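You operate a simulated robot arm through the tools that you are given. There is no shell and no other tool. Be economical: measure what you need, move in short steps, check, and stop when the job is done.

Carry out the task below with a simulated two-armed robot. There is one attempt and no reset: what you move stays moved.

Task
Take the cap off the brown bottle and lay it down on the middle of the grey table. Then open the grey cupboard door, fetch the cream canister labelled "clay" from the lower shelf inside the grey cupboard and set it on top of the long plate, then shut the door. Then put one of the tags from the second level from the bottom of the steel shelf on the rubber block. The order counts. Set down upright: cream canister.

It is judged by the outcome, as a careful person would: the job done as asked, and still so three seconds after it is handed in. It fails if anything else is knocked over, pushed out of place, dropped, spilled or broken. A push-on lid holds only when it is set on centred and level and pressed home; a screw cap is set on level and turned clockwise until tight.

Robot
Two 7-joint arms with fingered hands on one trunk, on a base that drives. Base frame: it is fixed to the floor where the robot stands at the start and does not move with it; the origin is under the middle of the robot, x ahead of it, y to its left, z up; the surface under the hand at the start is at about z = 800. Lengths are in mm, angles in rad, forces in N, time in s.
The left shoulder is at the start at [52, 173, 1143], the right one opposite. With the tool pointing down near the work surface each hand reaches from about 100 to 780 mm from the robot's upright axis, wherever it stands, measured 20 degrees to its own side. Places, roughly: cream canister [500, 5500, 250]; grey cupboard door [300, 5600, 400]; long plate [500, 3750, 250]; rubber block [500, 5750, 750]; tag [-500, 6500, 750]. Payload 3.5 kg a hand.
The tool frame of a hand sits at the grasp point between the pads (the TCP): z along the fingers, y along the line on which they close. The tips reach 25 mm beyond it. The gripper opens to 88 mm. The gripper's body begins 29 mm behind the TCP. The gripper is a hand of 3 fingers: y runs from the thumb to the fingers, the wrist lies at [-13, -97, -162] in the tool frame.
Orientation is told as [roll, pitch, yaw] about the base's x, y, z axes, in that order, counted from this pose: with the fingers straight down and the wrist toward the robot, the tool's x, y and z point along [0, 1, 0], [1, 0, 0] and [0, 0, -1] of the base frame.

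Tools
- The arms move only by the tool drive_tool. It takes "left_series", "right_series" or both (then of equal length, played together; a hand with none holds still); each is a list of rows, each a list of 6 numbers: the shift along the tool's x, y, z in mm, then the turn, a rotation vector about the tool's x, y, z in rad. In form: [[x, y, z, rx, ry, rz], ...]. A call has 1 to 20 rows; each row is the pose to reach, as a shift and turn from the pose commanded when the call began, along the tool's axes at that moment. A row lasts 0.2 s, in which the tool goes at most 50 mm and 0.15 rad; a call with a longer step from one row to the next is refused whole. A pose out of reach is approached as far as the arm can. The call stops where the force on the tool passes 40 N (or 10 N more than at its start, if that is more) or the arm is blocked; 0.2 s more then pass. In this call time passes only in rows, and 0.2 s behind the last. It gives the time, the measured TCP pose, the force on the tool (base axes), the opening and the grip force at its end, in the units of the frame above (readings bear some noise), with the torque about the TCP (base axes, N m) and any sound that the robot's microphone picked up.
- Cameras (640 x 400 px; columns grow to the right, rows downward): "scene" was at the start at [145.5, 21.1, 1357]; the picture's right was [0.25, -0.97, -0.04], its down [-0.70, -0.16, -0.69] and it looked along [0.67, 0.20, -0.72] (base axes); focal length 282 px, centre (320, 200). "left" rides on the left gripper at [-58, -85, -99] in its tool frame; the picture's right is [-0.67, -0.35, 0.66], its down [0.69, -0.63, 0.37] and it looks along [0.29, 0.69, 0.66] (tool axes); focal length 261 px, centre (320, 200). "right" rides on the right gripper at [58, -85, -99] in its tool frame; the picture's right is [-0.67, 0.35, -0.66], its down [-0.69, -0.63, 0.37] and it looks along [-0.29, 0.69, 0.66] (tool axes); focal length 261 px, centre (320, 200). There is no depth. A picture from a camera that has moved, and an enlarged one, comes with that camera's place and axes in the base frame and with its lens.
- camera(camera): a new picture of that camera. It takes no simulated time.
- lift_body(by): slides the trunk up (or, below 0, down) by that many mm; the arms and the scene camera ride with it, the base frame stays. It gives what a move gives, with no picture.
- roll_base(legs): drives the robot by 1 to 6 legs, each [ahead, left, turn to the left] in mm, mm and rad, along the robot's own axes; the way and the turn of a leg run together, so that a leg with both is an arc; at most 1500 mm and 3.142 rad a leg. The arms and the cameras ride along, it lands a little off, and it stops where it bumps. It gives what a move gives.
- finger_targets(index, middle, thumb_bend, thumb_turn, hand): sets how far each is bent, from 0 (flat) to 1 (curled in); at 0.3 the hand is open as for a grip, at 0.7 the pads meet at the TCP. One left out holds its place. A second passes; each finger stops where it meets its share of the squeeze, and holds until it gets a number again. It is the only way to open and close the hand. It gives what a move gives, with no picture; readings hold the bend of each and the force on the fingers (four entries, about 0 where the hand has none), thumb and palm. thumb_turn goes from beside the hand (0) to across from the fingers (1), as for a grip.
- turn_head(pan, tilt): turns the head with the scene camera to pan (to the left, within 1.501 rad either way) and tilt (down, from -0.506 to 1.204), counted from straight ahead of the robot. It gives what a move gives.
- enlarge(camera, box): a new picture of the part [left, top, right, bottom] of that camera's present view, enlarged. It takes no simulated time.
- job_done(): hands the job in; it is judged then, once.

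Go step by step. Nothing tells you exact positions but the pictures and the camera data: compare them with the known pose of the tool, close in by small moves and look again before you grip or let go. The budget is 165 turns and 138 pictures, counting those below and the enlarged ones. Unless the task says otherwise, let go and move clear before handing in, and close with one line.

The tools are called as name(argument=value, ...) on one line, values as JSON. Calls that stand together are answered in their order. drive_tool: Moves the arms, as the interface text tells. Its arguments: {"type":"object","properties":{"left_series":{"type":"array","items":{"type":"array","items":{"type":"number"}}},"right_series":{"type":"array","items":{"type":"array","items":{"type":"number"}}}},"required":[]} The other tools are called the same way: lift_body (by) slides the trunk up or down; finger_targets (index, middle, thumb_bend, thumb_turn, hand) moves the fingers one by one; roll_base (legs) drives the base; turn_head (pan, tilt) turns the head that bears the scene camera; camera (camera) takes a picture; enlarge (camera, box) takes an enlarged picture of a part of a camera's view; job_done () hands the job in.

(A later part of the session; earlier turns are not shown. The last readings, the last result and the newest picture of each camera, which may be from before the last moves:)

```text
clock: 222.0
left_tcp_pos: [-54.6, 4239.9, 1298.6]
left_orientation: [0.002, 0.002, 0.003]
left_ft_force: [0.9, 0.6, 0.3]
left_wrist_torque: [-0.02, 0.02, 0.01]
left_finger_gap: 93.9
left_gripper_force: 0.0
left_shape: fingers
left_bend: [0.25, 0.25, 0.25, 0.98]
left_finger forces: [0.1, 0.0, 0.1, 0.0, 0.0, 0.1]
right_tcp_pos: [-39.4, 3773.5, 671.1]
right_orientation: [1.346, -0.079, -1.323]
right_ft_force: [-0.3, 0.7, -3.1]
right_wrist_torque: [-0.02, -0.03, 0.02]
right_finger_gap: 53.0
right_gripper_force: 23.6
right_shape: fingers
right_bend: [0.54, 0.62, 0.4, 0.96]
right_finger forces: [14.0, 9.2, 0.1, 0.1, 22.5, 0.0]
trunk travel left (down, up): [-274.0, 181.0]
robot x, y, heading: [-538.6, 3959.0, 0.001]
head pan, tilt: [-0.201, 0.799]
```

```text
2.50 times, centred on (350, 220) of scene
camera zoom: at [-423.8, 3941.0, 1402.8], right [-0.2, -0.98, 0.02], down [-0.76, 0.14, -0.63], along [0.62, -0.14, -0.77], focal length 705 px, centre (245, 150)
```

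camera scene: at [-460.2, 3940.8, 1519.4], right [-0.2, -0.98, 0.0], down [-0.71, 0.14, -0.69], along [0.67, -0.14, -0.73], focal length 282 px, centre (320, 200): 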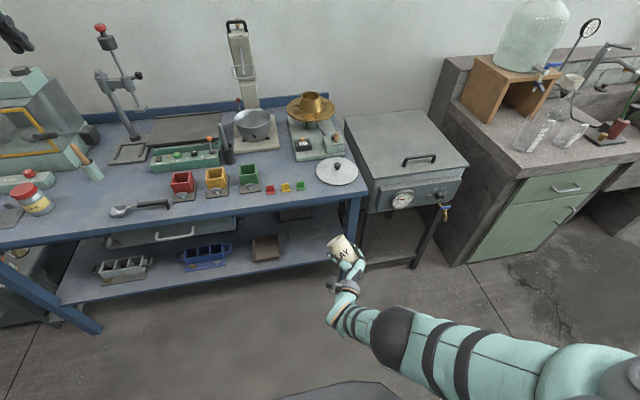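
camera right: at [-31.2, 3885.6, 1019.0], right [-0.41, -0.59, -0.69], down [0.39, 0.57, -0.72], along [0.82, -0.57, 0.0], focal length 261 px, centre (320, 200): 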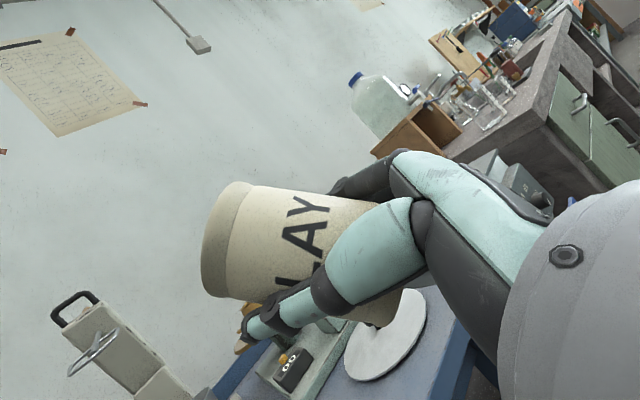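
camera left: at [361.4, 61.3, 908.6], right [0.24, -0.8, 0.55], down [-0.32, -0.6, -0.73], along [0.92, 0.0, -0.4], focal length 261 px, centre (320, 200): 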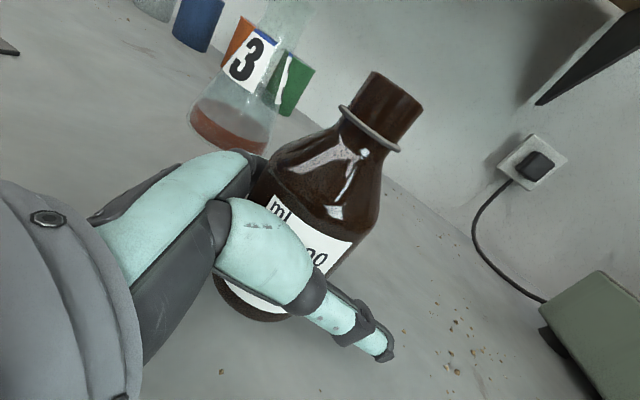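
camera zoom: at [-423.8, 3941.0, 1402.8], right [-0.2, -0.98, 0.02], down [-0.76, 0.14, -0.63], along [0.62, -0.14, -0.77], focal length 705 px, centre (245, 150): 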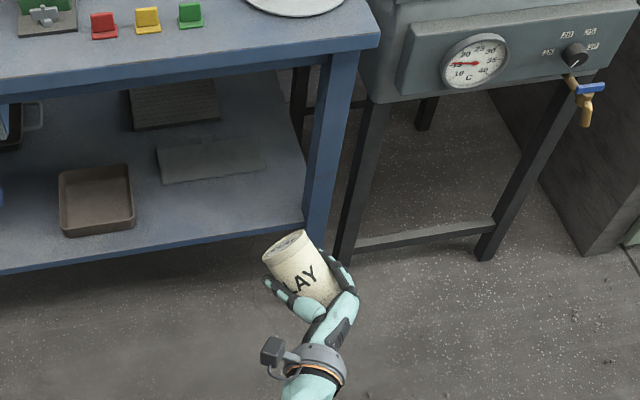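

The canister leans forward about 40°. I'll raise slightly so the apron's lower edge meets the rear half of its lid, then drive gently forward.

lift_body(by=22)

roll_base(legs=[[215, 0, 0]])

camera(camera="right")

```text
clock: 222.6
left_tcp_pos: [-55.9, 4240.8, 1317.9]
left_orientation: [0.001, 0.003, 0.005]
left_ft_force: [0.1, 0.1, 0.1]
left_wrist_torque: [-0.02, 0.01, -0.04]
left_finger_gap: 94.1
left_gripper_force: 0.0
left_shape: fingers
left_bend: [0.25, 0.25, 0.25, 0.98]
left_finger forces: [0.0, 0.0, 0.1, 0.1, 0.0, 0.1]
right_tcp_pos: [-39.8, 3772.4, 695.7]
right_orientation: [1.347, -0.082, -1.324]
right_ft_force: [-0.1, 0.6, -4.5]
right_wrist_torque: [-0.05, -0.01, 0.02]
right_finger_gap: 53.1
right_gripper_force: 23.0
right_shape: fingers
right_bend: [0.54, 0.62, 0.4, 0.96]
right_finger forces: [13.9, 9.2, 0.0, 0.1, 22.5, 0.0]
trunk travel left (down, up): [-296.0, 159.0]
robot x, y, heading: [-532.9, 3956.1, 0.002]
head pan, tilt: [-0.201, 0.799]
```

```text
clock: 224.3
left_tcp_pos: [158.7, 4240.7, 1320.6]
left_orientation: [-0.001, 0.002, 0.004]
left_ft_force: [-1.0, 1.0, 0.0]
left_wrist_torque: [-0.03, -0.02, -0.01]
left_finger_gap: 94.2
left_gripper_force: 0.1
left_shape: fingers
left_bend: [0.25, 0.25, 0.25, 0.98]
left_finger forces: [0.0, 0.0, 0.0, 0.0, 0.1, 0.0]
right_tcp_pos: [175.4, 3775.1, 695.6]
right_orientation: [1.35, -0.08, -1.321]
right_ft_force: [-0.5, 0.2, -2.4]
right_wrist_torque: [-0.06, -0.03, -0.01]
right_finger_gap: 52.8
right_gripper_force: 22.6
right_shape: fingers
right_bend: [0.54, 0.62, 0.4, 0.96]
right_finger forces: [13.9, 9.1, 0.0, 0.0, 22.3, 0.0]
trunk travel left (down, up): [-296.0, 159.0]
robot x, y, heading: [-322.9, 3957.5, 0.001]
head pan, tilt: [-0.201, 0.799]
```

```text
25 pictures are left
camera right: at [72.5, 3841.6, 767.9], right [-0.67, -0.57, -0.48], down [0.06, 0.6, -0.8], along [0.74, -0.56, -0.37], focal length 261 px, centre (320, 200)
```

right: 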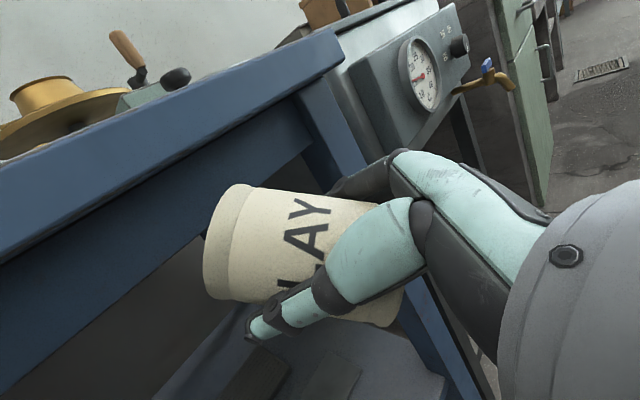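

The lid is near the apron. I'll push forward in small steps and watch the force.

roll_base(legs=[[30, 0, 0]])

roll_base(legs=[[20, 0, 0]])

camera(camera="right")

```text
clock: 225.1
left_tcp_pos: [184.3, 4240.2, 1321.7]
left_orientation: [0.001, -0.002, 0.006]
left_ft_force: [-0.3, 0.7, 0.4]
left_wrist_torque: [-0.02, -0.01, 0.03]
left_finger_gap: 94.2
left_gripper_force: 0.1
left_shape: fingers
left_bend: [0.25, 0.25, 0.25, 0.98]
left_finger forces: [0.0, 0.0, 0.0, 0.0, 0.1, 0.1]
right_tcp_pos: [203.4, 3774.4, 697.1]
right_orientation: [1.352, -0.08, -1.319]
right_ft_force: [-6.2, 0.3, -8.1]
right_wrist_torque: [-0.05, 0.06, 0.04]
right_finger_gap: 52.8
right_gripper_force: 22.2
right_shape: fingers
right_bend: [0.54, 0.62, 0.4, 0.97]
right_finger forces: [12.5, 8.3, 0.0, 0.0, 23.8, 0.0]
trunk travel left (down, up): [-296.0, 159.0]
robot x, y, heading: [-295.0, 3958.2, 0.001]
head pan, tilt: [-0.201, 0.799]
```

```text
clock: 225.9
left_tcp_pos: [208.8, 4239.6, 1321.6]
left_orientation: [0.0, 0.001, 0.004]
left_ft_force: [-0.3, -0.1, 0.0]
left_wrist_torque: [0.02, -0.03, 0.0]
left_finger_gap: 94.2
left_gripper_force: 0.1
left_shape: fingers
left_bend: [0.25, 0.25, 0.25, 0.98]
left_finger forces: [0.0, 0.1, 0.1, 0.1, 0.1, 0.0]
right_tcp_pos: [223.4, 3774.0, 695.3]
right_orientation: [1.346, -0.078, -1.321]
right_ft_force: [-6.2, 0.2, -21.8]
right_wrist_torque: [0.31, 0.27, -0.07]
right_finger_gap: 54.7
right_gripper_force: 27.2
right_shape: fingers
right_bend: [0.53, 0.63, 0.41, 0.96]
right_finger forces: [18.0, 10.6, 0.0, 0.0, 25.6, 0.1]
trunk travel left (down, up): [-296.0, 159.0]
robot x, y, heading: [-272.9, 3958.5, 0.005]
head pan, tilt: [-0.201, 0.799]
```

```text
24 pictures are left
camera right: at [121.7, 3840.8, 767.0], right [-0.67, -0.57, -0.48], down [0.06, 0.6, -0.8], along [0.74, -0.56, -0.37], focal length 261 px, centre (320, 200)
```

right: 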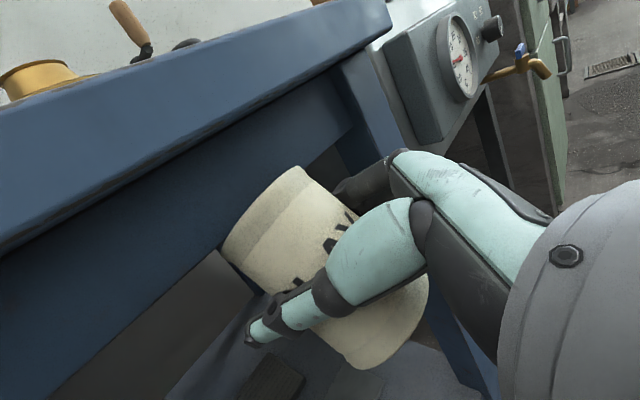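

It's working: the canister has rotated most of the way upright. I'll push another 12 mm.

roll_base(legs=[[12, 0, 0]])

camera(camera="right")

```text
clock: 226.7
left_tcp_pos: [221.9, 4239.8, 1319.1]
left_orientation: [0.002, 0.003, 0.005]
left_ft_force: [-1.0, 0.3, 0.1]
left_wrist_torque: [0.02, 0.0, 0.0]
left_finger_gap: 94.1
left_gripper_force: 0.2
left_shape: fingers
left_bend: [0.25, 0.25, 0.25, 0.98]
left_finger forces: [0.0, 0.1, 0.0, 0.1, 0.0, 0.0]
right_tcp_pos: [235.4, 3772.4, 692.6]
right_orientation: [1.344, -0.078, -1.323]
right_ft_force: [-5.4, 1.8, -25.9]
right_wrist_torque: [0.2, 0.12, -0.07]
right_finger_gap: 54.7
right_gripper_force: 27.2
right_shape: fingers
right_bend: [0.53, 0.63, 0.4, 0.98]
right_finger forces: [18.6, 10.5, 0.0, 0.1, 25.9, 0.0]
trunk travel left (down, up): [-296.0, 159.0]
robot x, y, heading: [-262.9, 3959.2, 0.011]
head pan, tilt: [-0.201, 0.799]
```

```text
23 pictures are left
camera right: at [134.3, 3840.7, 765.8], right [-0.67, -0.57, -0.48], down [0.06, 0.6, -0.8], along [0.74, -0.56, -0.37], focal length 261 px, centre (320, 200)
```

right: 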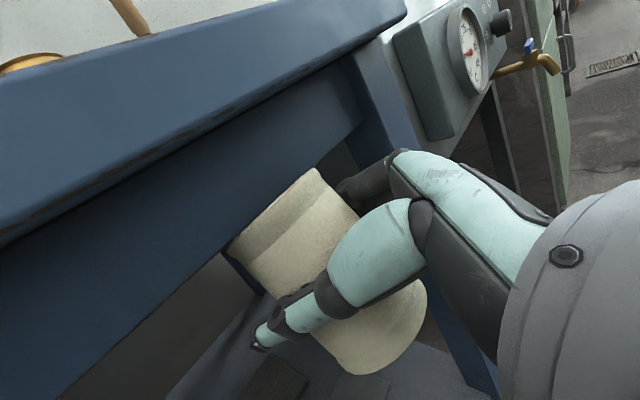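

The lid is now nearly flush under the apron, with about 10° of tilt left. I'll back off, rise, and press the canister's front flat against the vertical apron face to finish squaring it.

lift_body(by=-10)

roll_base(legs=[[-75, 0, 0]])

lift_body(by=36)

roll_base(legs=[[35, 0, 0]])

camera(camera="right")

```text
clock: 227.2
left_tcp_pos: [223.1, 4241.4, 1309.0]
left_orientation: [0.0, 0.006, 0.005]
left_ft_force: [0.1, -0.7, 0.6]
left_wrist_torque: [0.0, -0.02, -0.01]
left_finger_gap: 94.2
left_gripper_force: 0.2
left_shape: fingers
left_bend: [0.25, 0.25, 0.25, 0.98]
left_finger forces: [0.0, 0.0, 0.0, 0.0, 0.1, 0.0]
right_tcp_pos: [236.7, 3773.9, 684.3]
right_orientation: [1.343, -0.078, -1.324]
right_ft_force: [0.4, -0.2, -3.5]
right_wrist_torque: [-0.06, 0.01, -0.02]
right_finger_gap: 54.5
right_gripper_force: 24.3
right_shape: fingers
right_bend: [0.53, 0.63, 0.4, 0.97]
right_finger forces: [16.3, 8.7, 0.0, 0.0, 24.1, 0.0]
trunk travel left (down, up): [-286.0, 169.0]
robot x, y, heading: [-265.3, 3960.5, 0.002]
head pan, tilt: [-0.201, 0.799]
```

```text
clock: 228.3
left_tcp_pos: [148.5, 4241.4, 1308.6]
left_orientation: [0.002, 0.004, 0.006]
left_ft_force: [-0.1, -0.7, -1.0]
left_wrist_torque: [0.02, 0.04, 0.03]
left_finger_gap: 94.1
left_gripper_force: 0.1
left_shape: fingers
left_bend: [0.25, 0.25, 0.25, 0.98]
left_finger forces: [0.0, 0.0, 0.0, 0.1, 0.0, 0.1]
right_tcp_pos: [161.9, 3772.8, 682.9]
right_orientation: [1.341, -0.076, -1.322]
right_ft_force: [-0.2, 0.5, -3.2]
right_wrist_torque: [0.0, 0.0, 0.01]
right_finger_gap: 54.3
right_gripper_force: 24.3
right_shape: fingers
right_bend: [0.53, 0.63, 0.4, 0.97]
right_finger forces: [16.3, 8.8, 0.0, 0.0, 24.1, 0.0]
trunk travel left (down, up): [-286.0, 169.0]
robot x, y, heading: [-336.8, 3961.5, 0.003]
head pan, tilt: [-0.201, 0.799]
```

```text
clock: 229.1
left_tcp_pos: [145.5, 4240.7, 1346.5]
left_orientation: [0.001, 0.004, 0.005]
left_ft_force: [-0.7, 0.2, 0.7]
left_wrist_torque: [-0.02, 0.03, -0.02]
left_finger_gap: 93.9
left_gripper_force: 0.0
left_shape: fingers
left_bend: [0.25, 0.25, 0.25, 0.98]
left_finger forces: [0.1, 0.1, 0.1, 0.0, 0.1, 0.0]
right_tcp_pos: [163.0, 3772.3, 728.0]
right_orientation: [1.354, -0.083, -1.322]
right_ft_force: [0.5, -0.2, -3.4]
right_wrist_torque: [-0.06, -0.01, -0.02]
right_finger_gap: 54.4
right_gripper_force: 24.3
right_shape: fingers
right_bend: [0.53, 0.63, 0.4, 0.97]
right_finger forces: [16.3, 8.9, 0.1, 0.1, 24.2, 0.0]
trunk travel left (down, up): [-322.0, 133.0]
robot x, y, heading: [-337.6, 3961.5, 0.002]
head pan, tilt: [-0.201, 0.799]
```

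```text
clock: 229.9
left_tcp_pos: [174.4, 4241.1, 1348.6]
left_orientation: [0.0, -0.004, 0.005]
left_ft_force: [-1.0, 0.9, 0.5]
left_wrist_torque: [0.04, -0.02, -0.01]
left_finger_gap: 93.8
left_gripper_force: 0.0
left_shape: fingers
left_bend: [0.25, 0.25, 0.25, 0.98]
left_finger forces: [0.1, 0.0, 0.0, 0.1, 0.0, 0.0]
right_tcp_pos: [194.8, 3772.8, 730.0]
right_orientation: [1.361, -0.08, -1.324]
right_ft_force: [-1.4, -0.6, -3.4]
right_wrist_torque: [-0.03, -0.02, 0.04]
right_finger_gap: 54.5
right_gripper_force: 24.8
right_shape: fingers
right_bend: [0.53, 0.63, 0.4, 0.97]
right_finger forces: [16.3, 8.9, 0.0, 0.0, 24.2, 0.1]
trunk travel left (down, up): [-322.0, 133.0]
robot x, y, heading: [-299.9, 3954.9, 0.003]
head pan, tilt: [-0.201, 0.799]
```

```text
22 pictures are left
camera right: at [91.4, 3840.7, 800.8], right [-0.66, -0.57, -0.49], down [0.07, 0.6, -0.8], along [0.75, -0.56, -0.36], focal length 261 px, centre (320, 200)
```

right: 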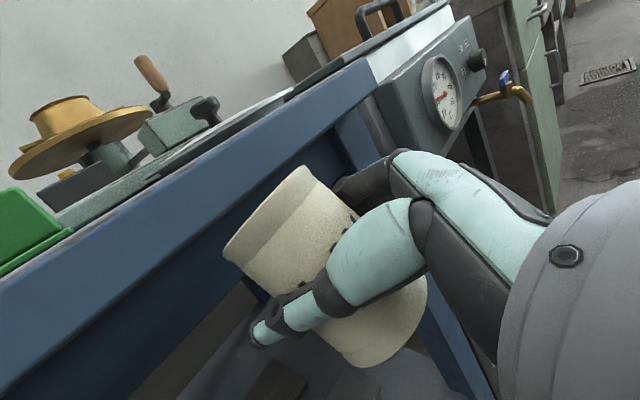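

No contact yet. I'll press forward in two small steps.

roll_base(legs=[[15, 0, 0]])

roll_base(legs=[[10, 0, 0]])

camera(camera="right")

```text
clock: 230.7
left_tcp_pos: [193.6, 4239.9, 1347.1]
left_orientation: [0.0, 0.001, 0.005]
left_ft_force: [0.6, 0.7, 0.5]
left_wrist_torque: [0.01, -0.01, -0.03]
left_finger_gap: 94.3
left_gripper_force: 0.1
left_shape: fingers
left_bend: [0.25, 0.25, 0.25, 0.98]
left_finger forces: [0.0, 0.0, 0.1, 0.0, 0.1, 0.0]
right_tcp_pos: [211.8, 3774.0, 728.9]
right_orientation: [1.356, -0.078, -1.321]
right_ft_force: [-8.4, 0.0, -5.1]
right_wrist_torque: [-0.08, -0.17, 0.09]
right_finger_gap: 54.0
right_gripper_force: 25.5
right_shape: fingers
right_bend: [0.54, 0.63, 0.4, 0.98]
right_finger forces: [15.3, 8.2, 0.0, 0.0, 26.3, 0.0]
trunk travel left (down, up): [-322.0, 133.0]
robot x, y, heading: [-285.2, 3956.2, 0.005]
head pan, tilt: [-0.201, 0.799]
```

```text
clock: 231.6
left_tcp_pos: [203.3, 4241.1, 1348.6]
left_orientation: [0.0, 0.0, 0.005]
left_ft_force: [0.5, -0.3, -0.4]
left_wrist_torque: [-0.01, 0.0, 0.01]
left_finger_gap: 94.3
left_gripper_force: 0.0
left_shape: fingers
left_bend: [0.25, 0.25, 0.25, 0.98]
left_finger forces: [0.0, 0.0, 0.0, 0.0, 0.0, 0.0]
right_tcp_pos: [216.6, 3770.8, 723.3]
right_orientation: [1.346, -0.078, -1.326]
right_ft_force: [-14.5, 3.2, 0.0]
right_wrist_torque: [-0.11, -0.37, 0.06]
right_finger_gap: 53.3
right_gripper_force: 28.9
right_shape: fingers
right_bend: [0.71, 0.64, 0.4, 0.99]
right_finger forces: [20.8, 8.4, 0.0, 0.1, 28.4, 0.1]
trunk travel left (down, up): [-322.0, 133.0]
robot x, y, heading: [-277.9, 3958.5, 0.006]
head pan, tilt: [-0.201, 0.799]
stopped in leg 1: the force on the tool passed its limit at 46 N (the readings are from after the stop); the commanded pose is now the measured one
```

```text
21 pictures are left
camera right: at [113.8, 3840.1, 796.2], right [-0.67, -0.57, -0.48], down [0.06, 0.6, -0.8], along [0.74, -0.56, -0.37], focal length 261 px, centre (320, 200)
```

right: 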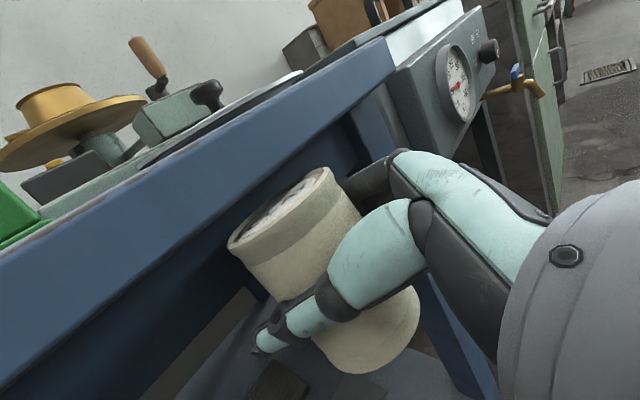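

The canister is flush and upright again. I'll back off, lower the trunk and line up with the plate.

roll_base(legs=[[-220, 44, 0]])

lift_body(by=-310)

turn_head(pan=-0.3, tilt=0.5)

camera(camera="scene")

```text
clock: 233.3
left_tcp_pos: [-11.8, 4283.5, 1346.0]
left_orientation: [0.0, 0.004, 0.005]
left_ft_force: [0.3, -0.4, 0.0]
left_wrist_torque: [0.03, -0.02, 0.0]
left_finger_gap: 94.0
left_gripper_force: 0.1
left_shape: fingers
left_bend: [0.25, 0.25, 0.25, 0.98]
left_finger forces: [0.0, 0.0, 0.1, 0.0, 0.0, 0.1]
right_tcp_pos: [0.3, 3813.6, 723.1]
right_orientation: [1.345, -0.078, -1.33]
right_ft_force: [0.5, -0.3, -3.7]
right_wrist_torque: [0.01, -0.02, -0.02]
right_finger_gap: 54.0
right_gripper_force: 24.9
right_shape: fingers
right_bend: [0.54, 0.63, 0.4, 0.97]
right_finger forces: [17.2, 8.8, 0.1, 0.0, 25.2, 0.0]
trunk travel left (down, up): [-322.0, 133.0]
robot x, y, heading: [-494.8, 4005.5, -0.002]
head pan, tilt: [-0.201, 0.799]
```

```text
clock: 236.4
left_tcp_pos: [-14.7, 4283.0, 1036.8]
left_orientation: [0.0, 0.001, 0.004]
left_ft_force: [-0.1, 0.0, -0.2]
left_wrist_torque: [-0.01, 0.01, 0.03]
left_finger_gap: 94.3
left_gripper_force: 0.0
left_shape: fingers
left_bend: [0.25, 0.25, 0.25, 0.98]
left_finger forces: [0.1, 0.1, 0.1, 0.0, 0.0, 0.1]
right_tcp_pos: [-1.4, 3813.1, 414.0]
right_orientation: [1.348, -0.078, -1.328]
right_ft_force: [0.1, 0.4, -2.9]
right_wrist_torque: [-0.03, -0.01, 0.0]
right_finger_gap: 54.0
right_gripper_force: 25.3
right_shape: fingers
right_bend: [0.54, 0.63, 0.4, 0.97]
right_finger forces: [17.1, 8.5, 0.0, 0.0, 25.1, 0.0]
trunk travel left (down, up): [-12.0, 443.0]
robot x, y, heading: [-494.2, 4003.7, 0.004]
head pan, tilt: [-0.201, 0.799]
```

```text
clock: 237.2
left_tcp_pos: [-12.6, 4284.4, 1035.4]
left_orientation: [-0.001, 0.001, 0.004]
left_ft_force: [0.6, -0.1, 0.5]
left_wrist_torque: [0.02, 0.03, -0.01]
left_finger_gap: 94.1
left_gripper_force: 0.0
left_shape: fingers
left_bend: [0.25, 0.25, 0.25, 0.98]
left_finger forces: [0.0, 0.0, 0.0, 0.1, 0.0, 0.0]
right_tcp_pos: [-0.2, 3813.3, 413.2]
right_orientation: [1.344, -0.076, -1.329]
right_ft_force: [0.0, -1.1, -3.2]
right_wrist_torque: [-0.04, -0.02, 0.02]
right_finger_gap: 53.8
right_gripper_force: 25.9
right_shape: fingers
right_bend: [0.54, 0.63, 0.4, 0.97]
right_finger forces: [17.2, 8.6, 0.0, 0.1, 25.1, 0.0]
trunk travel left (down, up): [-12.0, 443.0]
robot x, y, heading: [-498.8, 4005.3, 0.006]
head pan, tilt: [-0.3, 0.499]
```

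```text
20 pictures are left
camera scene: at [-168.1, 3975.0, 1056.2], right [-0.26, -0.96, 0.14], down [-0.83, 0.14, -0.54], along [0.5, -0.26, -0.83], focal length 282 px, centre (320, 200)
```

scene: 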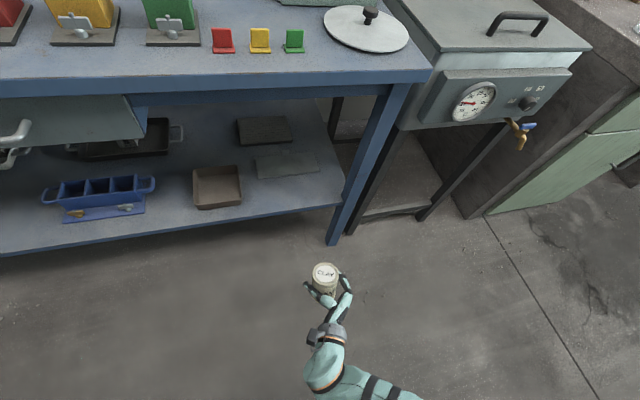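

The canister looks upright, and the plate reads [438, 3817]. I'll drive in most of the way with its base well above the shelf.

roll_base(legs=[[385, 0, -0.006]])

camera(camera="right")

```text
clock: 239.6
left_tcp_pos: [374.5, 4280.0, 1034.4]
left_orientation: [0.0, 0.001, -0.003]
left_ft_force: [0.9, -0.2, -0.1]
left_wrist_torque: [0.0, 0.03, -0.02]
left_finger_gap: 94.0
left_gripper_force: 0.0
left_shape: fingers
left_bend: [0.25, 0.25, 0.25, 0.98]
left_finger forces: [0.0, 0.1, 0.0, 0.0, 0.0, 0.0]
right_tcp_pos: [384.5, 3811.4, 413.2]
right_orientation: [1.346, -0.077, -1.333]
right_ft_force: [0.7, 0.6, -3.6]
right_wrist_torque: [-0.05, -0.02, -0.02]
right_finger_gap: 53.7
right_gripper_force: 25.0
right_shape: fingers
right_bend: [0.54, 0.63, 0.4, 0.97]
right_finger forces: [17.2, 8.5, 0.0, 0.0, 25.1, 0.1]
trunk travel left (down, up): [-12.0, 443.0]
robot x, y, heading: [-111.8, 3999.3, -0.006]
head pan, tilt: [-0.3, 0.499]
```

```text
19 pictures are left
camera right: at [282.1, 3879.9, 485.5], right [-0.68, -0.56, -0.48], down [0.06, 0.6, -0.8], along [0.73, -0.57, -0.37], focal length 261 px, centre (320, 200)
```

right: 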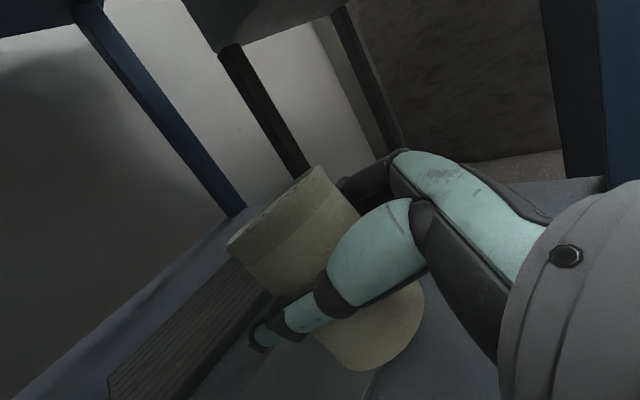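

I'll advance the last 43 mm, then lower toward the plate.

roll_base(legs=[[43, 5, 0]])

drive_tool(right_series=[[-10, -1, 2, 0, 0, 0], [-19, -2, 4, 0, 0, 0], [-29, -2, 7, 0, 0, 0], [-37, -3, 8, 0, 0, 0]])

enlarge(camera="scene", box=[200, 60, 440, 240])

```text
clock: 240.5
left_tcp_pos: [416.5, 4284.9, 1035.9]
left_orientation: [0.001, 0.004, -0.001]
left_ft_force: [0.6, 0.1, 0.2]
left_wrist_torque: [-0.01, 0.02, 0.01]
left_finger_gap: 94.2
left_gripper_force: 0.1
left_shape: fingers
left_bend: [0.25, 0.25, 0.25, 0.98]
left_finger forces: [0.0, 0.0, 0.1, 0.0, 0.0, 0.0]
right_tcp_pos: [425.5, 3816.3, 412.6]
right_orientation: [1.346, -0.076, -1.335]
right_ft_force: [0.9, -1.0, -3.9]
right_wrist_torque: [-0.01, 0.01, 0.0]
right_finger_gap: 54.0
right_gripper_force: 25.6
right_shape: fingers
right_bend: [0.54, 0.63, 0.4, 0.97]
right_finger forces: [17.2, 8.6, 0.0, 0.0, 25.1, 0.0]
trunk travel left (down, up): [-12.0, 443.0]
robot x, y, heading: [-67.4, 4010.8, -0.005]
head pan, tilt: [-0.3, 0.499]
```

```text
clock: 241.5
left_tcp_pos: [414.1, 4285.5, 1037.8]
left_orientation: [0.001, -0.002, -0.002]
left_ft_force: [0.0, 0.0, -0.1]
left_wrist_torque: [0.02, -0.03, -0.01]
left_finger_gap: 93.9
left_gripper_force: 0.0
left_shape: fingers
left_bend: [0.25, 0.25, 0.25, 0.98]
left_finger forces: [0.0, 0.0, 0.0, 0.1, 0.0, 0.1]
right_tcp_pos: [424.9, 3815.9, 378.7]
right_orientation: [1.352, -0.079, -1.333]
right_ft_force: [-5.9, 1.9, 22.2]
right_wrist_torque: [-0.01, -0.35, 0.04]
right_finger_gap: 52.1
right_gripper_force: 26.7
right_shape: fingers
right_bend: [0.53, 0.62, 0.43, 0.93]
right_finger forces: [14.7, 10.1, 0.1, 0.0, 27.4, 0.0]
trunk travel left (down, up): [-12.0, 443.0]
robot x, y, heading: [-63.0, 4006.8, -0.002]
head pan, tilt: [-0.3, 0.499]
```

```text
2.22 times, centred on (320, 150) of scene
camera zoom: at [257.3, 3978.8, 1057.7], right [-0.26, -0.95, 0.14], down [-0.83, 0.14, -0.54], along [0.5, -0.26, -0.83], focal length 626 px, centre (320, 311)
```

zoom: 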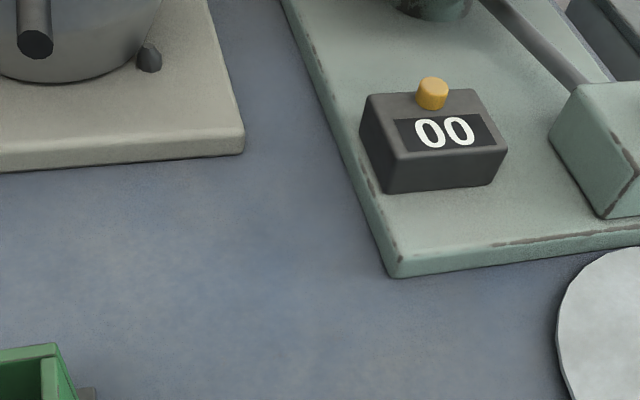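

The canister has touched down with 22 N. I'll check it with the hand camera.

camera(camera="right")

```text
17 pictures are left
camera right: at [323.6, 3885.3, 449.8], right [-0.67, -0.56, -0.48], down [0.07, 0.6, -0.8], along [0.74, -0.57, -0.37], focal length 261 px, centre (320, 200)
```

right: 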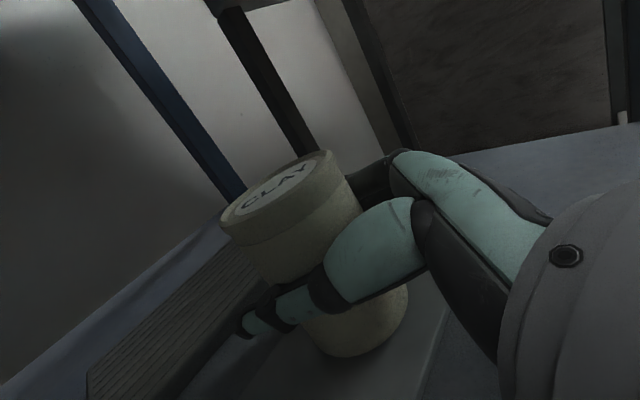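

The canister righted itself and stands flat on the plate. I'll ease the pressure and release.

drive_tool(right_series=[[1.5, 0, 0, 0, 0, 0]])

finger_targets(hand="right", index=0.42, middle=0.42, thumb_bend=0.35)

finger_targets(hand="right", index=0.25, middle=0.25, thumb_bend=0.2)

camera(camera="right")

```text
clock: 241.9
left_tcp_pos: [415.2, 4286.6, 1036.0]
left_orientation: [0.0, 0.001, -0.001]
left_ft_force: [0.1, -0.5, 0.1]
left_wrist_torque: [-0.03, -0.02, 0.02]
left_finger_gap: 94.1
left_gripper_force: 0.1
left_shape: fingers
left_bend: [0.25, 0.25, 0.25, 0.98]
left_finger forces: [0.0, 0.0, 0.0, 0.0, 0.0, 0.1]
right_tcp_pos: [425.5, 3815.6, 378.8]
right_orientation: [1.349, -0.079, -1.332]
right_ft_force: [-4.9, 1.5, 18.8]
right_wrist_torque: [-0.04, -0.29, 0.03]
right_finger_gap: 51.9
right_gripper_force: 26.1
right_shape: fingers
right_bend: [0.53, 0.62, 0.43, 0.93]
right_finger forces: [15.1, 10.1, 0.1, 0.0, 27.2, 0.0]
trunk travel left (down, up): [-12.0, 443.0]
robot x, y, heading: [-65.7, 4006.8, -0.003]
head pan, tilt: [-0.3, 0.499]
```

```text
clock: 242.9
left_tcp_pos: [415.7, 4285.5, 1036.0]
left_orientation: [0.0, 0.001, -0.001]
left_ft_force: [0.3, -0.3, 0.5]
left_wrist_torque: [0.05, -0.05, -0.02]
left_finger_gap: 94.1
left_gripper_force: 0.0
left_shape: fingers
left_bend: [0.25, 0.25, 0.25, 0.98]
left_finger forces: [0.0, 0.0, 0.0, 0.0, 0.0, 0.0]
right_tcp_pos: [425.7, 3816.2, 376.0]
right_orientation: [1.345, -0.077, -1.332]
right_ft_force: [-0.1, -0.7, 0.1]
right_wrist_torque: [0.04, -0.03, -0.02]
right_finger_gap: 68.0
right_gripper_force: 0.4
right_shape: fingers
right_bend: [0.42, 0.42, 0.34, 0.98]
right_finger forces: [1.1, 0.0, 0.0, 0.1, 0.4, 0.0]
trunk travel left (down, up): [-12.0, 443.0]
robot x, y, heading: [-73.4, 4008.4, -0.008]
head pan, tilt: [-0.3, 0.499]
```

```text
clock: 243.9
left_tcp_pos: [415.9, 4285.9, 1035.5]
left_orientation: [0.0, 0.003, -0.003]
left_ft_force: [-0.4, 0.6, 0.1]
left_wrist_torque: [-0.02, -0.02, -0.02]
left_finger_gap: 93.9
left_gripper_force: 0.0
left_shape: fingers
left_bend: [0.25, 0.25, 0.25, 0.98]
left_finger forces: [0.1, 0.1, 0.1, 0.0, 0.0, 0.0]
right_tcp_pos: [425.7, 3816.1, 376.9]
right_orientation: [1.346, -0.077, -1.332]
right_ft_force: [0.9, -0.5, 0.1]
right_wrist_torque: [0.01, 0.0, 0.01]
right_finger_gap: 97.3
right_gripper_force: 0.0
right_shape: fingers
right_bend: [0.25, 0.25, 0.2, 0.98]
right_finger forces: [0.0, 0.1, 0.0, 0.1, 0.1, 0.0]
trunk travel left (down, up): [-12.0, 443.0]
robot x, y, heading: [-67.1, 4007.0, -0.002]
head pan, tilt: [-0.3, 0.499]
```

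```text
16 pictures are left
camera right: at [324.3, 3884.8, 449.2], right [-0.68, -0.56, -0.48], down [0.06, 0.6, -0.8], along [0.73, -0.57, -0.37], focal length 261 px, centre (320, 200)
```

right: 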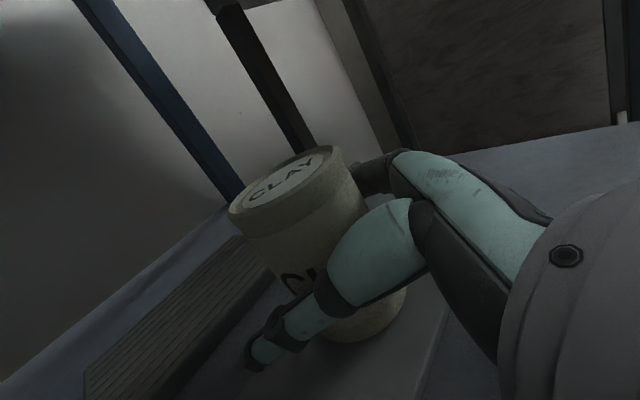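

It stands upright on the plate. I'll shift slightly right for finger clearance, then back straight out and verify.

roll_base(legs=[[0, -10, 0], [-420, 0, 0], [-350, 0, 0]])

turn_head(pan=-0.2, tilt=0.2)

enlarge(camera="scene", box=[160, 80, 480, 280])

```text
clock: 248.7
left_tcp_pos: [-349.4, 4278.0, 1035.5]
left_orientation: [0.001, 0.002, -0.005]
left_ft_force: [1.0, -0.6, -0.2]
left_wrist_torque: [-0.03, 0.0, 0.02]
left_finger_gap: 94.2
left_gripper_force: 0.1
left_shape: fingers
left_bend: [0.25, 0.25, 0.25, 0.98]
left_finger forces: [0.1, 0.0, 0.0, 0.0, 0.0, 0.1]
right_tcp_pos: [-341.4, 3807.7, 377.4]
right_orientation: [1.346, -0.077, -1.335]
right_ft_force: [0.2, -0.6, -0.3]
right_wrist_torque: [0.01, 0.01, 0.01]
right_finger_gap: 98.1
right_gripper_force: 0.2
right_shape: fingers
right_bend: [0.25, 0.25, 0.2, 0.97]
right_finger forces: [0.0, 0.0, 0.0, 0.0, 0.0, 0.0]
trunk travel left (down, up): [-12.0, 443.0]
robot x, y, heading: [-836.1, 4000.1, -0.007]
head pan, tilt: [-0.3, 0.499]
```

```text
clock: 249.5
left_tcp_pos: [-349.6, 4277.7, 1036.2]
left_orientation: [0.001, 0.003, -0.004]
left_ft_force: [0.3, 0.4, -0.2]
left_wrist_torque: [-0.04, 0.02, 0.0]
left_finger_gap: 94.1
left_gripper_force: 0.1
left_shape: fingers
left_bend: [0.25, 0.25, 0.25, 0.98]
left_finger forces: [0.1, 0.0, 0.1, 0.1, 0.0, 0.0]
right_tcp_pos: [-341.1, 3808.6, 376.2]
right_orientation: [1.345, -0.077, -1.335]
right_ft_force: [-0.6, -0.2, 0.1]
right_wrist_torque: [0.02, -0.02, 0.03]
right_finger_gap: 98.3
right_gripper_force: 0.1
right_shape: fingers
right_bend: [0.25, 0.25, 0.2, 0.97]
right_finger forces: [0.0, 0.0, 0.0, 0.0, 0.0, 0.0]
trunk travel left (down, up): [-12.0, 443.0]
robot x, y, heading: [-835.1, 3998.5, -0.002]
head pan, tilt: [-0.201, 0.201]
```

```text
2.00 times, centred on (320, 180) of scene
camera zoom: at [-489.4, 3978.6, 1078.4], right [-0.18, -0.98, 0.1], down [-0.65, 0.04, -0.76], along [0.74, -0.2, -0.64], focal length 564 px, centre (320, 240)
```

zoom: 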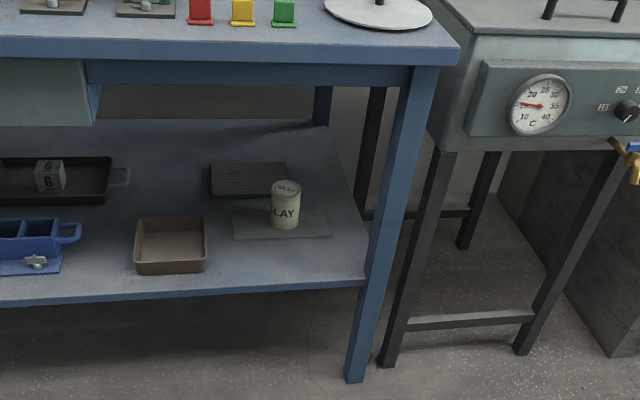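

The clay canister stands upright on the long plate. Now to shut the door: I'll close the right hand, raise it above the handle's height, turn to face along the aisle, and approach the door's outer face.

finger_targets(hand="right", index=0.7, middle=0.7, thumb_bend=0.7)

lift_body(by=150)

roll_base(legs=[[0, 0, 1.572], [520, -440, 0]])

turn_head(pan=-0.2, tilt=0.5)

camera(camera="scene")

```text
clock: 250.5
left_tcp_pos: [-349.5, 4277.6, 1036.1]
left_orientation: [0.001, 0.001, -0.003]
left_ft_force: [-0.2, 0.5, 1.1]
left_wrist_torque: [0.0, -0.01, -0.02]
left_finger_gap: 94.1
left_gripper_force: 0.1
left_shape: fingers
left_bend: [0.25, 0.25, 0.25, 0.98]
left_finger forces: [0.0, 0.0, 0.1, 0.0, 0.0, 0.1]
right_tcp_pos: [-340.9, 3806.5, 376.6]
right_orientation: [1.345, -0.077, -1.335]
right_ft_force: [0.0, 0.2, 0.2]
right_wrist_torque: [-0.01, 0.05, 0.0]
right_finger_gap: 0.0
right_gripper_force: 0.1
right_shape: fingers
right_bend: [0.7, 0.7, 0.7, 0.97]
right_finger forces: [0.1, 0.1, 0.0, 0.1, 0.1, 0.0]
trunk travel left (down, up): [-12.0, 443.0]
robot x, y, heading: [-834.3, 4000.2, 0.0]
head pan, tilt: [-0.201, 0.201]
```

```text
clock: 252.2
left_tcp_pos: [-348.3, 4276.4, 1185.5]
left_orientation: [0.0, 0.003, -0.005]
left_ft_force: [0.3, -0.2, -0.6]
left_wrist_torque: [-0.02, 0.01, -0.01]
left_finger_gap: 94.1
left_gripper_force: 0.1
left_shape: fingers
left_bend: [0.25, 0.25, 0.25, 0.98]
left_finger forces: [0.0, 0.0, 0.0, 0.0, 0.0, 0.0]
right_tcp_pos: [-340.2, 3807.5, 525.6]
right_orientation: [1.347, -0.077, -1.336]
right_ft_force: [-0.4, 0.0, 0.2]
right_wrist_torque: [0.05, -0.01, 0.0]
right_finger_gap: 0.0
right_gripper_force: 0.2
right_shape: fingers
right_bend: [0.7, 0.7, 0.7, 0.97]
right_finger forces: [0.0, 0.0, 0.1, 0.0, 0.0, 0.0]
trunk travel left (down, up): [-162.0, 293.0]
robot x, y, heading: [-830.6, 3996.7, -0.005]
head pan, tilt: [-0.201, 0.201]
```

```text
clock: 259.8
left_tcp_pos: [-656.9, 5004.3, 1186.9]
left_orientation: [0.0, 0.0, 1.561]
left_ft_force: [0.3, -0.5, -0.2]
left_wrist_torque: [-0.01, 0.02, 0.01]
left_finger_gap: 93.8
left_gripper_force: 0.0
left_shape: fingers
left_bend: [0.25, 0.25, 0.25, 0.98]
left_finger forces: [0.0, 0.0, 0.1, 0.1, 0.0, 0.1]
right_tcp_pos: [-188.2, 5009.0, 526.8]
right_orientation: [1.346, -0.079, 0.228]
right_ft_force: [0.8, -0.3, 0.0]
right_wrist_torque: [-0.03, -0.01, 0.01]
right_finger_gap: 0.1
right_gripper_force: 0.0
right_shape: fingers
right_bend: [0.7, 0.7, 0.7, 0.97]
right_finger forces: [0.0, 0.0, 0.0, 0.0, 0.0, 0.1]
trunk travel left (down, up): [-162.0, 293.0]
robot x, y, heading: [-380.1, 4520.9, 1.56]
head pan, tilt: [-0.201, 0.201]
```

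```text
clock: 260.6
left_tcp_pos: [-658.0, 5003.7, 1185.6]
left_orientation: [0.0, 0.001, 1.56]
left_ft_force: [-0.1, -0.5, 0.1]
left_wrist_torque: [0.01, 0.01, 0.02]
left_finger_gap: 93.8
left_gripper_force: 0.1
left_shape: fingers
left_bend: [0.25, 0.25, 0.25, 0.98]
left_finger forces: [0.0, 0.1, 0.0, 0.0, 0.0, 0.1]
right_tcp_pos: [-189.2, 5007.5, 526.6]
right_orientation: [1.347, -0.076, 0.228]
right_ft_force: [0.9, -0.4, 0.7]
right_wrist_torque: [0.03, 0.01, 0.0]
right_finger_gap: 0.1
right_gripper_force: 0.0
right_shape: fingers
right_bend: [0.7, 0.7, 0.7, 0.97]
right_finger forces: [0.1, 0.0, 0.0, 0.0, 0.1, 0.1]
trunk travel left (down, up): [-162.0, 293.0]
robot x, y, heading: [-385.2, 4514.3, 1.556]
head pan, tilt: [-0.201, 0.499]
```

```text
14 pictures are left
camera scene: at [-363.5, 4714.2, 1290.2], right [0.98, -0.21, 0.04], down [-0.1, -0.65, -0.75], along [0.18, 0.73, -0.66], focal length 282 px, centre (320, 200)
```

scene: 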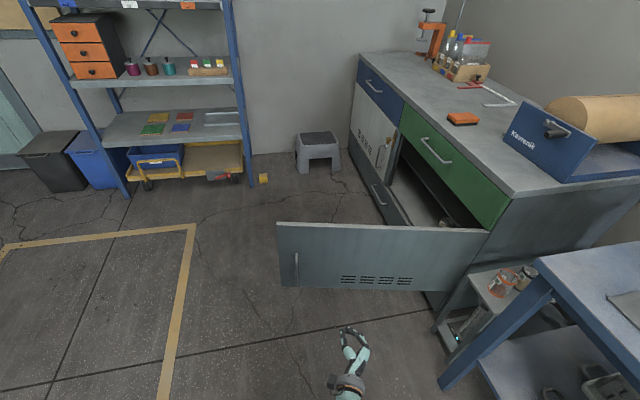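

From here I see the door, about 80° open, with its handle below my fist's height. I'll drive ahead to push the door partway shut.

roll_base(legs=[[270, 0, 0.015], [230, 0, 0]])

camera(camera="scene")

```text
clock: 263.9
left_tcp_pos: [-666.4, 5499.5, 1186.2]
left_orientation: [0.001, 0.003, 1.576]
left_ft_force: [-0.6, -0.9, -0.2]
left_wrist_torque: [-0.03, -0.01, 0.05]
left_finger_gap: 94.3
left_gripper_force: 0.0
left_shape: fingers
left_bend: [0.25, 0.25, 0.25, 0.98]
left_finger forces: [0.1, 0.0, 0.0, 0.0, 0.0, 0.1]
right_tcp_pos: [-195.7, 5513.4, 527.6]
right_orientation: [1.344, -0.077, 0.246]
right_ft_force: [1.1, -0.5, -0.3]
right_wrist_torque: [0.05, 0.04, -0.04]
right_finger_gap: 0.3
right_gripper_force: 0.0
right_shape: fingers
right_bend: [0.7, 0.7, 0.7, 0.97]
right_finger forces: [0.1, 0.1, 0.0, 0.1, 0.0, 0.1]
trunk travel left (down, up): [-162.0, 293.0]
robot x, y, heading: [-383.0, 5017.1, 1.577]
head pan, tilt: [-0.201, 0.499]
```

```text
13 pictures are left
camera scene: at [-366.4, 5215.5, 1290.1], right [0.98, -0.19, 0.04], down [-0.09, -0.65, -0.75], along [0.17, 0.73, -0.66], focal length 282 px, centre (320, 200)
```

scene: 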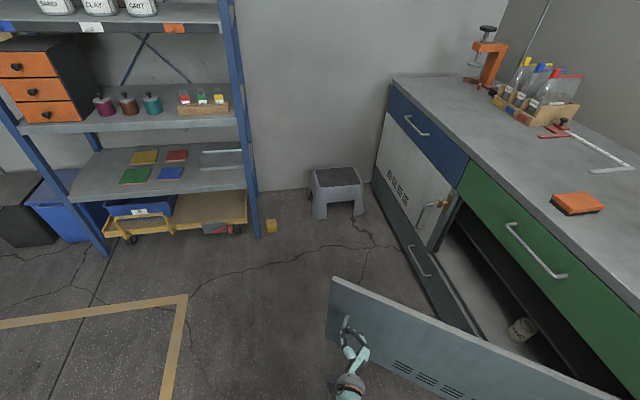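

The door is swinging shut nicely. I'll push along its arc a bit more, then back away, turn to face the cupboard and line up for the final push.

roll_base(legs=[[206, -172, 0]])

roll_base(legs=[[-120, 480, 0], [0, 0, -1.577], [0, 650, 0]])

turn_head(pan=-0.1, tilt=0.45)

camera(camera="scene")

```text
clock: 265.8
left_tcp_pos: [-495.8, 5705.8, 1186.2]
left_orientation: [-0.001, 0.001, 1.577]
left_ft_force: [0.2, 0.3, 0.5]
left_wrist_torque: [0.01, 0.0, -0.02]
left_finger_gap: 94.1
left_gripper_force: 0.1
left_shape: fingers
left_bend: [0.25, 0.25, 0.25, 0.98]
left_finger forces: [0.1, 0.0, 0.0, 0.0, 0.0, 0.0]
right_tcp_pos: [-26.3, 5720.5, 526.7]
right_orientation: [1.345, -0.078, 0.248]
right_ft_force: [-0.2, -0.7, -0.1]
right_wrist_torque: [0.0, 0.02, 0.03]
right_finger_gap: 0.0
right_gripper_force: 0.0
right_shape: fingers
right_bend: [0.7, 0.7, 0.7, 0.97]
right_finger forces: [0.0, 0.0, 0.0, 0.0, 0.0, 0.0]
trunk travel left (down, up): [-162.0, 293.0]
robot x, y, heading: [-212.0, 5223.4, 1.578]
head pan, tilt: [-0.201, 0.499]
```

```text
clock: 275.7
left_tcp_pos: [-198.5, 6024.4, 1185.9]
left_orientation: [0.001, 0.003, -0.007]
left_ft_force: [-0.3, -0.8, 0.5]
left_wrist_torque: [-0.03, -0.02, -0.03]
left_finger_gap: 94.0
left_gripper_force: 0.1
left_shape: fingers
left_bend: [0.25, 0.25, 0.25, 0.98]
left_finger forces: [0.0, 0.0, 0.1, 0.0, 0.1, 0.1]
right_tcp_pos: [-191.5, 5556.1, 526.0]
right_orientation: [1.347, -0.078, -1.339]
right_ft_force: [0.9, 0.0, -0.1]
right_wrist_torque: [0.01, 0.02, -0.02]
right_finger_gap: 0.0
right_gripper_force: 0.1
right_shape: fingers
right_bend: [0.7, 0.7, 0.7, 0.97]
right_finger forces: [0.1, 0.0, 0.1, 0.1, 0.1, 0.0]
trunk travel left (down, up): [-162.0, 293.0]
robot x, y, heading: [-683.8, 5747.1, -0.009]
head pan, tilt: [-0.201, 0.499]
```

```text
clock: 276.4
left_tcp_pos: [-198.5, 6024.5, 1185.5]
left_orientation: [0.0, 0.0, -0.008]
left_ft_force: [-0.5, 0.9, -0.9]
left_wrist_torque: [-0.03, 0.02, 0.0]
left_finger_gap: 94.1
left_gripper_force: 0.1
left_shape: fingers
left_bend: [0.25, 0.25, 0.25, 0.98]
left_finger forces: [0.0, 0.0, 0.0, 0.0, 0.1, 0.1]
right_tcp_pos: [-192.3, 5556.1, 527.6]
right_orientation: [1.345, -0.077, -1.339]
right_ft_force: [0.4, -0.7, -0.4]
right_wrist_torque: [0.02, -0.03, -0.01]
right_finger_gap: 0.1
right_gripper_force: 0.0
right_shape: fingers
right_bend: [0.7, 0.7, 0.7, 0.97]
right_finger forces: [0.1, 0.0, 0.1, 0.0, 0.1, 0.1]
trunk travel left (down, up): [-162.0, 293.0]
robot x, y, heading: [-681.0, 5751.1, -0.01]
head pan, tilt: [-0.099, 0.45]
```

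```text
12 pictures are left
camera scene: at [-483.7, 5737.0, 1293.9], right [-0.1, -0.99, 0.02], down [-0.62, 0.05, -0.78], along [0.77, -0.1, -0.63], focal length 282 px, centre (320, 200)
```

scene: 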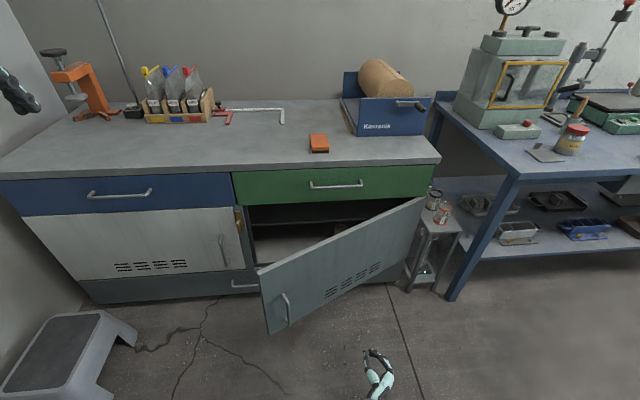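

The door is about 35° open and clear. I'll push it closed, nearer its free edge.

roll_base(legs=[[0, 90, 0.01], [455, 0, 0]])

roll_base(legs=[[70, 0, 0]])

turn_head(pan=-0.1, tilt=0.85)

camera(camera="scene")

```text
clock: 279.8
left_tcp_pos: [251.4, 6116.3, 1186.0]
left_orientation: [0.001, 0.002, -0.002]
left_ft_force: [-0.4, 0.5, 0.6]
left_wrist_torque: [0.03, -0.04, 0.03]
left_finger_gap: 94.2
left_gripper_force: 0.1
left_shape: fingers
left_bend: [0.25, 0.25, 0.25, 0.98]
left_finger forces: [0.1, 0.1, 0.1, 0.1, 0.0, 0.0]
right_tcp_pos: [261.2, 5648.0, 526.8]
right_orientation: [1.344, -0.077, -1.334]
right_ft_force: [-0.1, 0.4, -0.7]
right_wrist_torque: [-0.01, -0.01, 0.02]
right_finger_gap: 0.0
right_gripper_force: 0.2
right_shape: fingers
right_bend: [0.7, 0.7, 0.7, 0.98]
right_finger forces: [0.0, 0.0, 0.0, 0.0, 0.0, 0.0]
trunk travel left (down, up): [-162.0, 293.0]
robot x, y, heading: [-230.6, 5839.7, -0.001]
head pan, tilt: [-0.099, 0.45]
```

```text
clock: 280.9
left_tcp_pos: [312.7, 6115.9, 1184.7]
left_orientation: [0.001, 0.004, -0.001]
left_ft_force: [-0.1, 0.2, -0.1]
left_wrist_torque: [-0.02, -0.01, 0.0]
left_finger_gap: 94.1
left_gripper_force: 0.0
left_shape: fingers
left_bend: [0.25, 0.25, 0.25, 0.98]
left_finger forces: [0.0, 0.1, 0.1, 0.0, 0.0, 0.1]
right_tcp_pos: [313.3, 5645.2, 520.9]
right_orientation: [1.332, -0.075, -1.339]
right_ft_force: [-5.3, 0.3, -1.6]
right_wrist_torque: [-0.01, 0.0, 0.0]
right_finger_gap: 0.0
right_gripper_force: 2.6
right_shape: fingers
right_bend: [0.71, 0.7, 0.69, 0.97]
right_finger forces: [5.5, 0.0, 0.0, 0.1, 0.0, 0.0]
trunk travel left (down, up): [-162.0, 293.0]
robot x, y, heading: [-173.7, 5839.0, -0.003]
head pan, tilt: [-0.099, 0.45]
stopped in leg 1: the force on the tool passed its limit at 107 N (the readings are from after the stop); the commanded pose is now the measured one
```

```text
clock: 281.8
left_tcp_pos: [309.8, 6117.6, 1186.5]
left_orientation: [0.002, 0.004, -0.004]
left_ft_force: [0.3, -0.6, 0.6]
left_wrist_torque: [0.03, -0.01, -0.05]
left_finger_gap: 94.2
left_gripper_force: 0.2
left_shape: fingers
left_bend: [0.25, 0.25, 0.25, 0.98]
left_finger forces: [0.0, 0.0, 0.1, 0.0, 0.0, 0.1]
right_tcp_pos: [312.8, 5646.0, 521.5]
right_orientation: [1.337, -0.076, -1.339]
right_ft_force: [-7.1, -1.3, 0.8]
right_wrist_torque: [0.0, -0.05, 0.01]
right_finger_gap: 0.0
right_gripper_force: 4.2
right_shape: fingers
right_bend: [0.71, 0.7, 0.69, 0.97]
right_finger forces: [7.5, 0.0, 0.1, 0.1, 0.0, 0.0]
trunk travel left (down, up): [-162.0, 293.0]
robot x, y, heading: [-171.1, 5836.5, -0.003]
head pan, tilt: [-0.099, 0.85]
```

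```text
11 pictures are left
camera scene: at [5.9, 5828.5, 1263.6], right [-0.1, -0.99, 0.02], down [-0.88, 0.08, -0.48], along [0.47, -0.07, -0.88], focal length 282 px, centre (320, 200)
```

scene: 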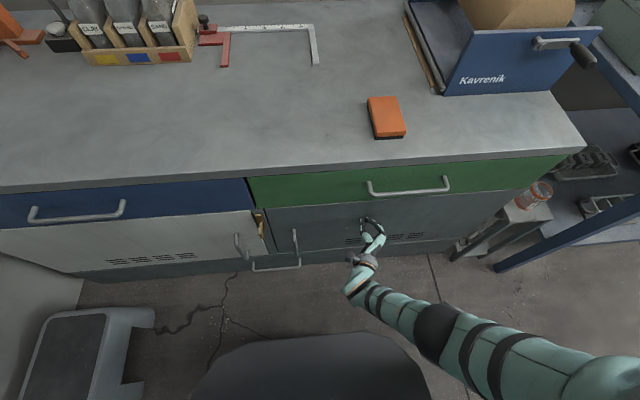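

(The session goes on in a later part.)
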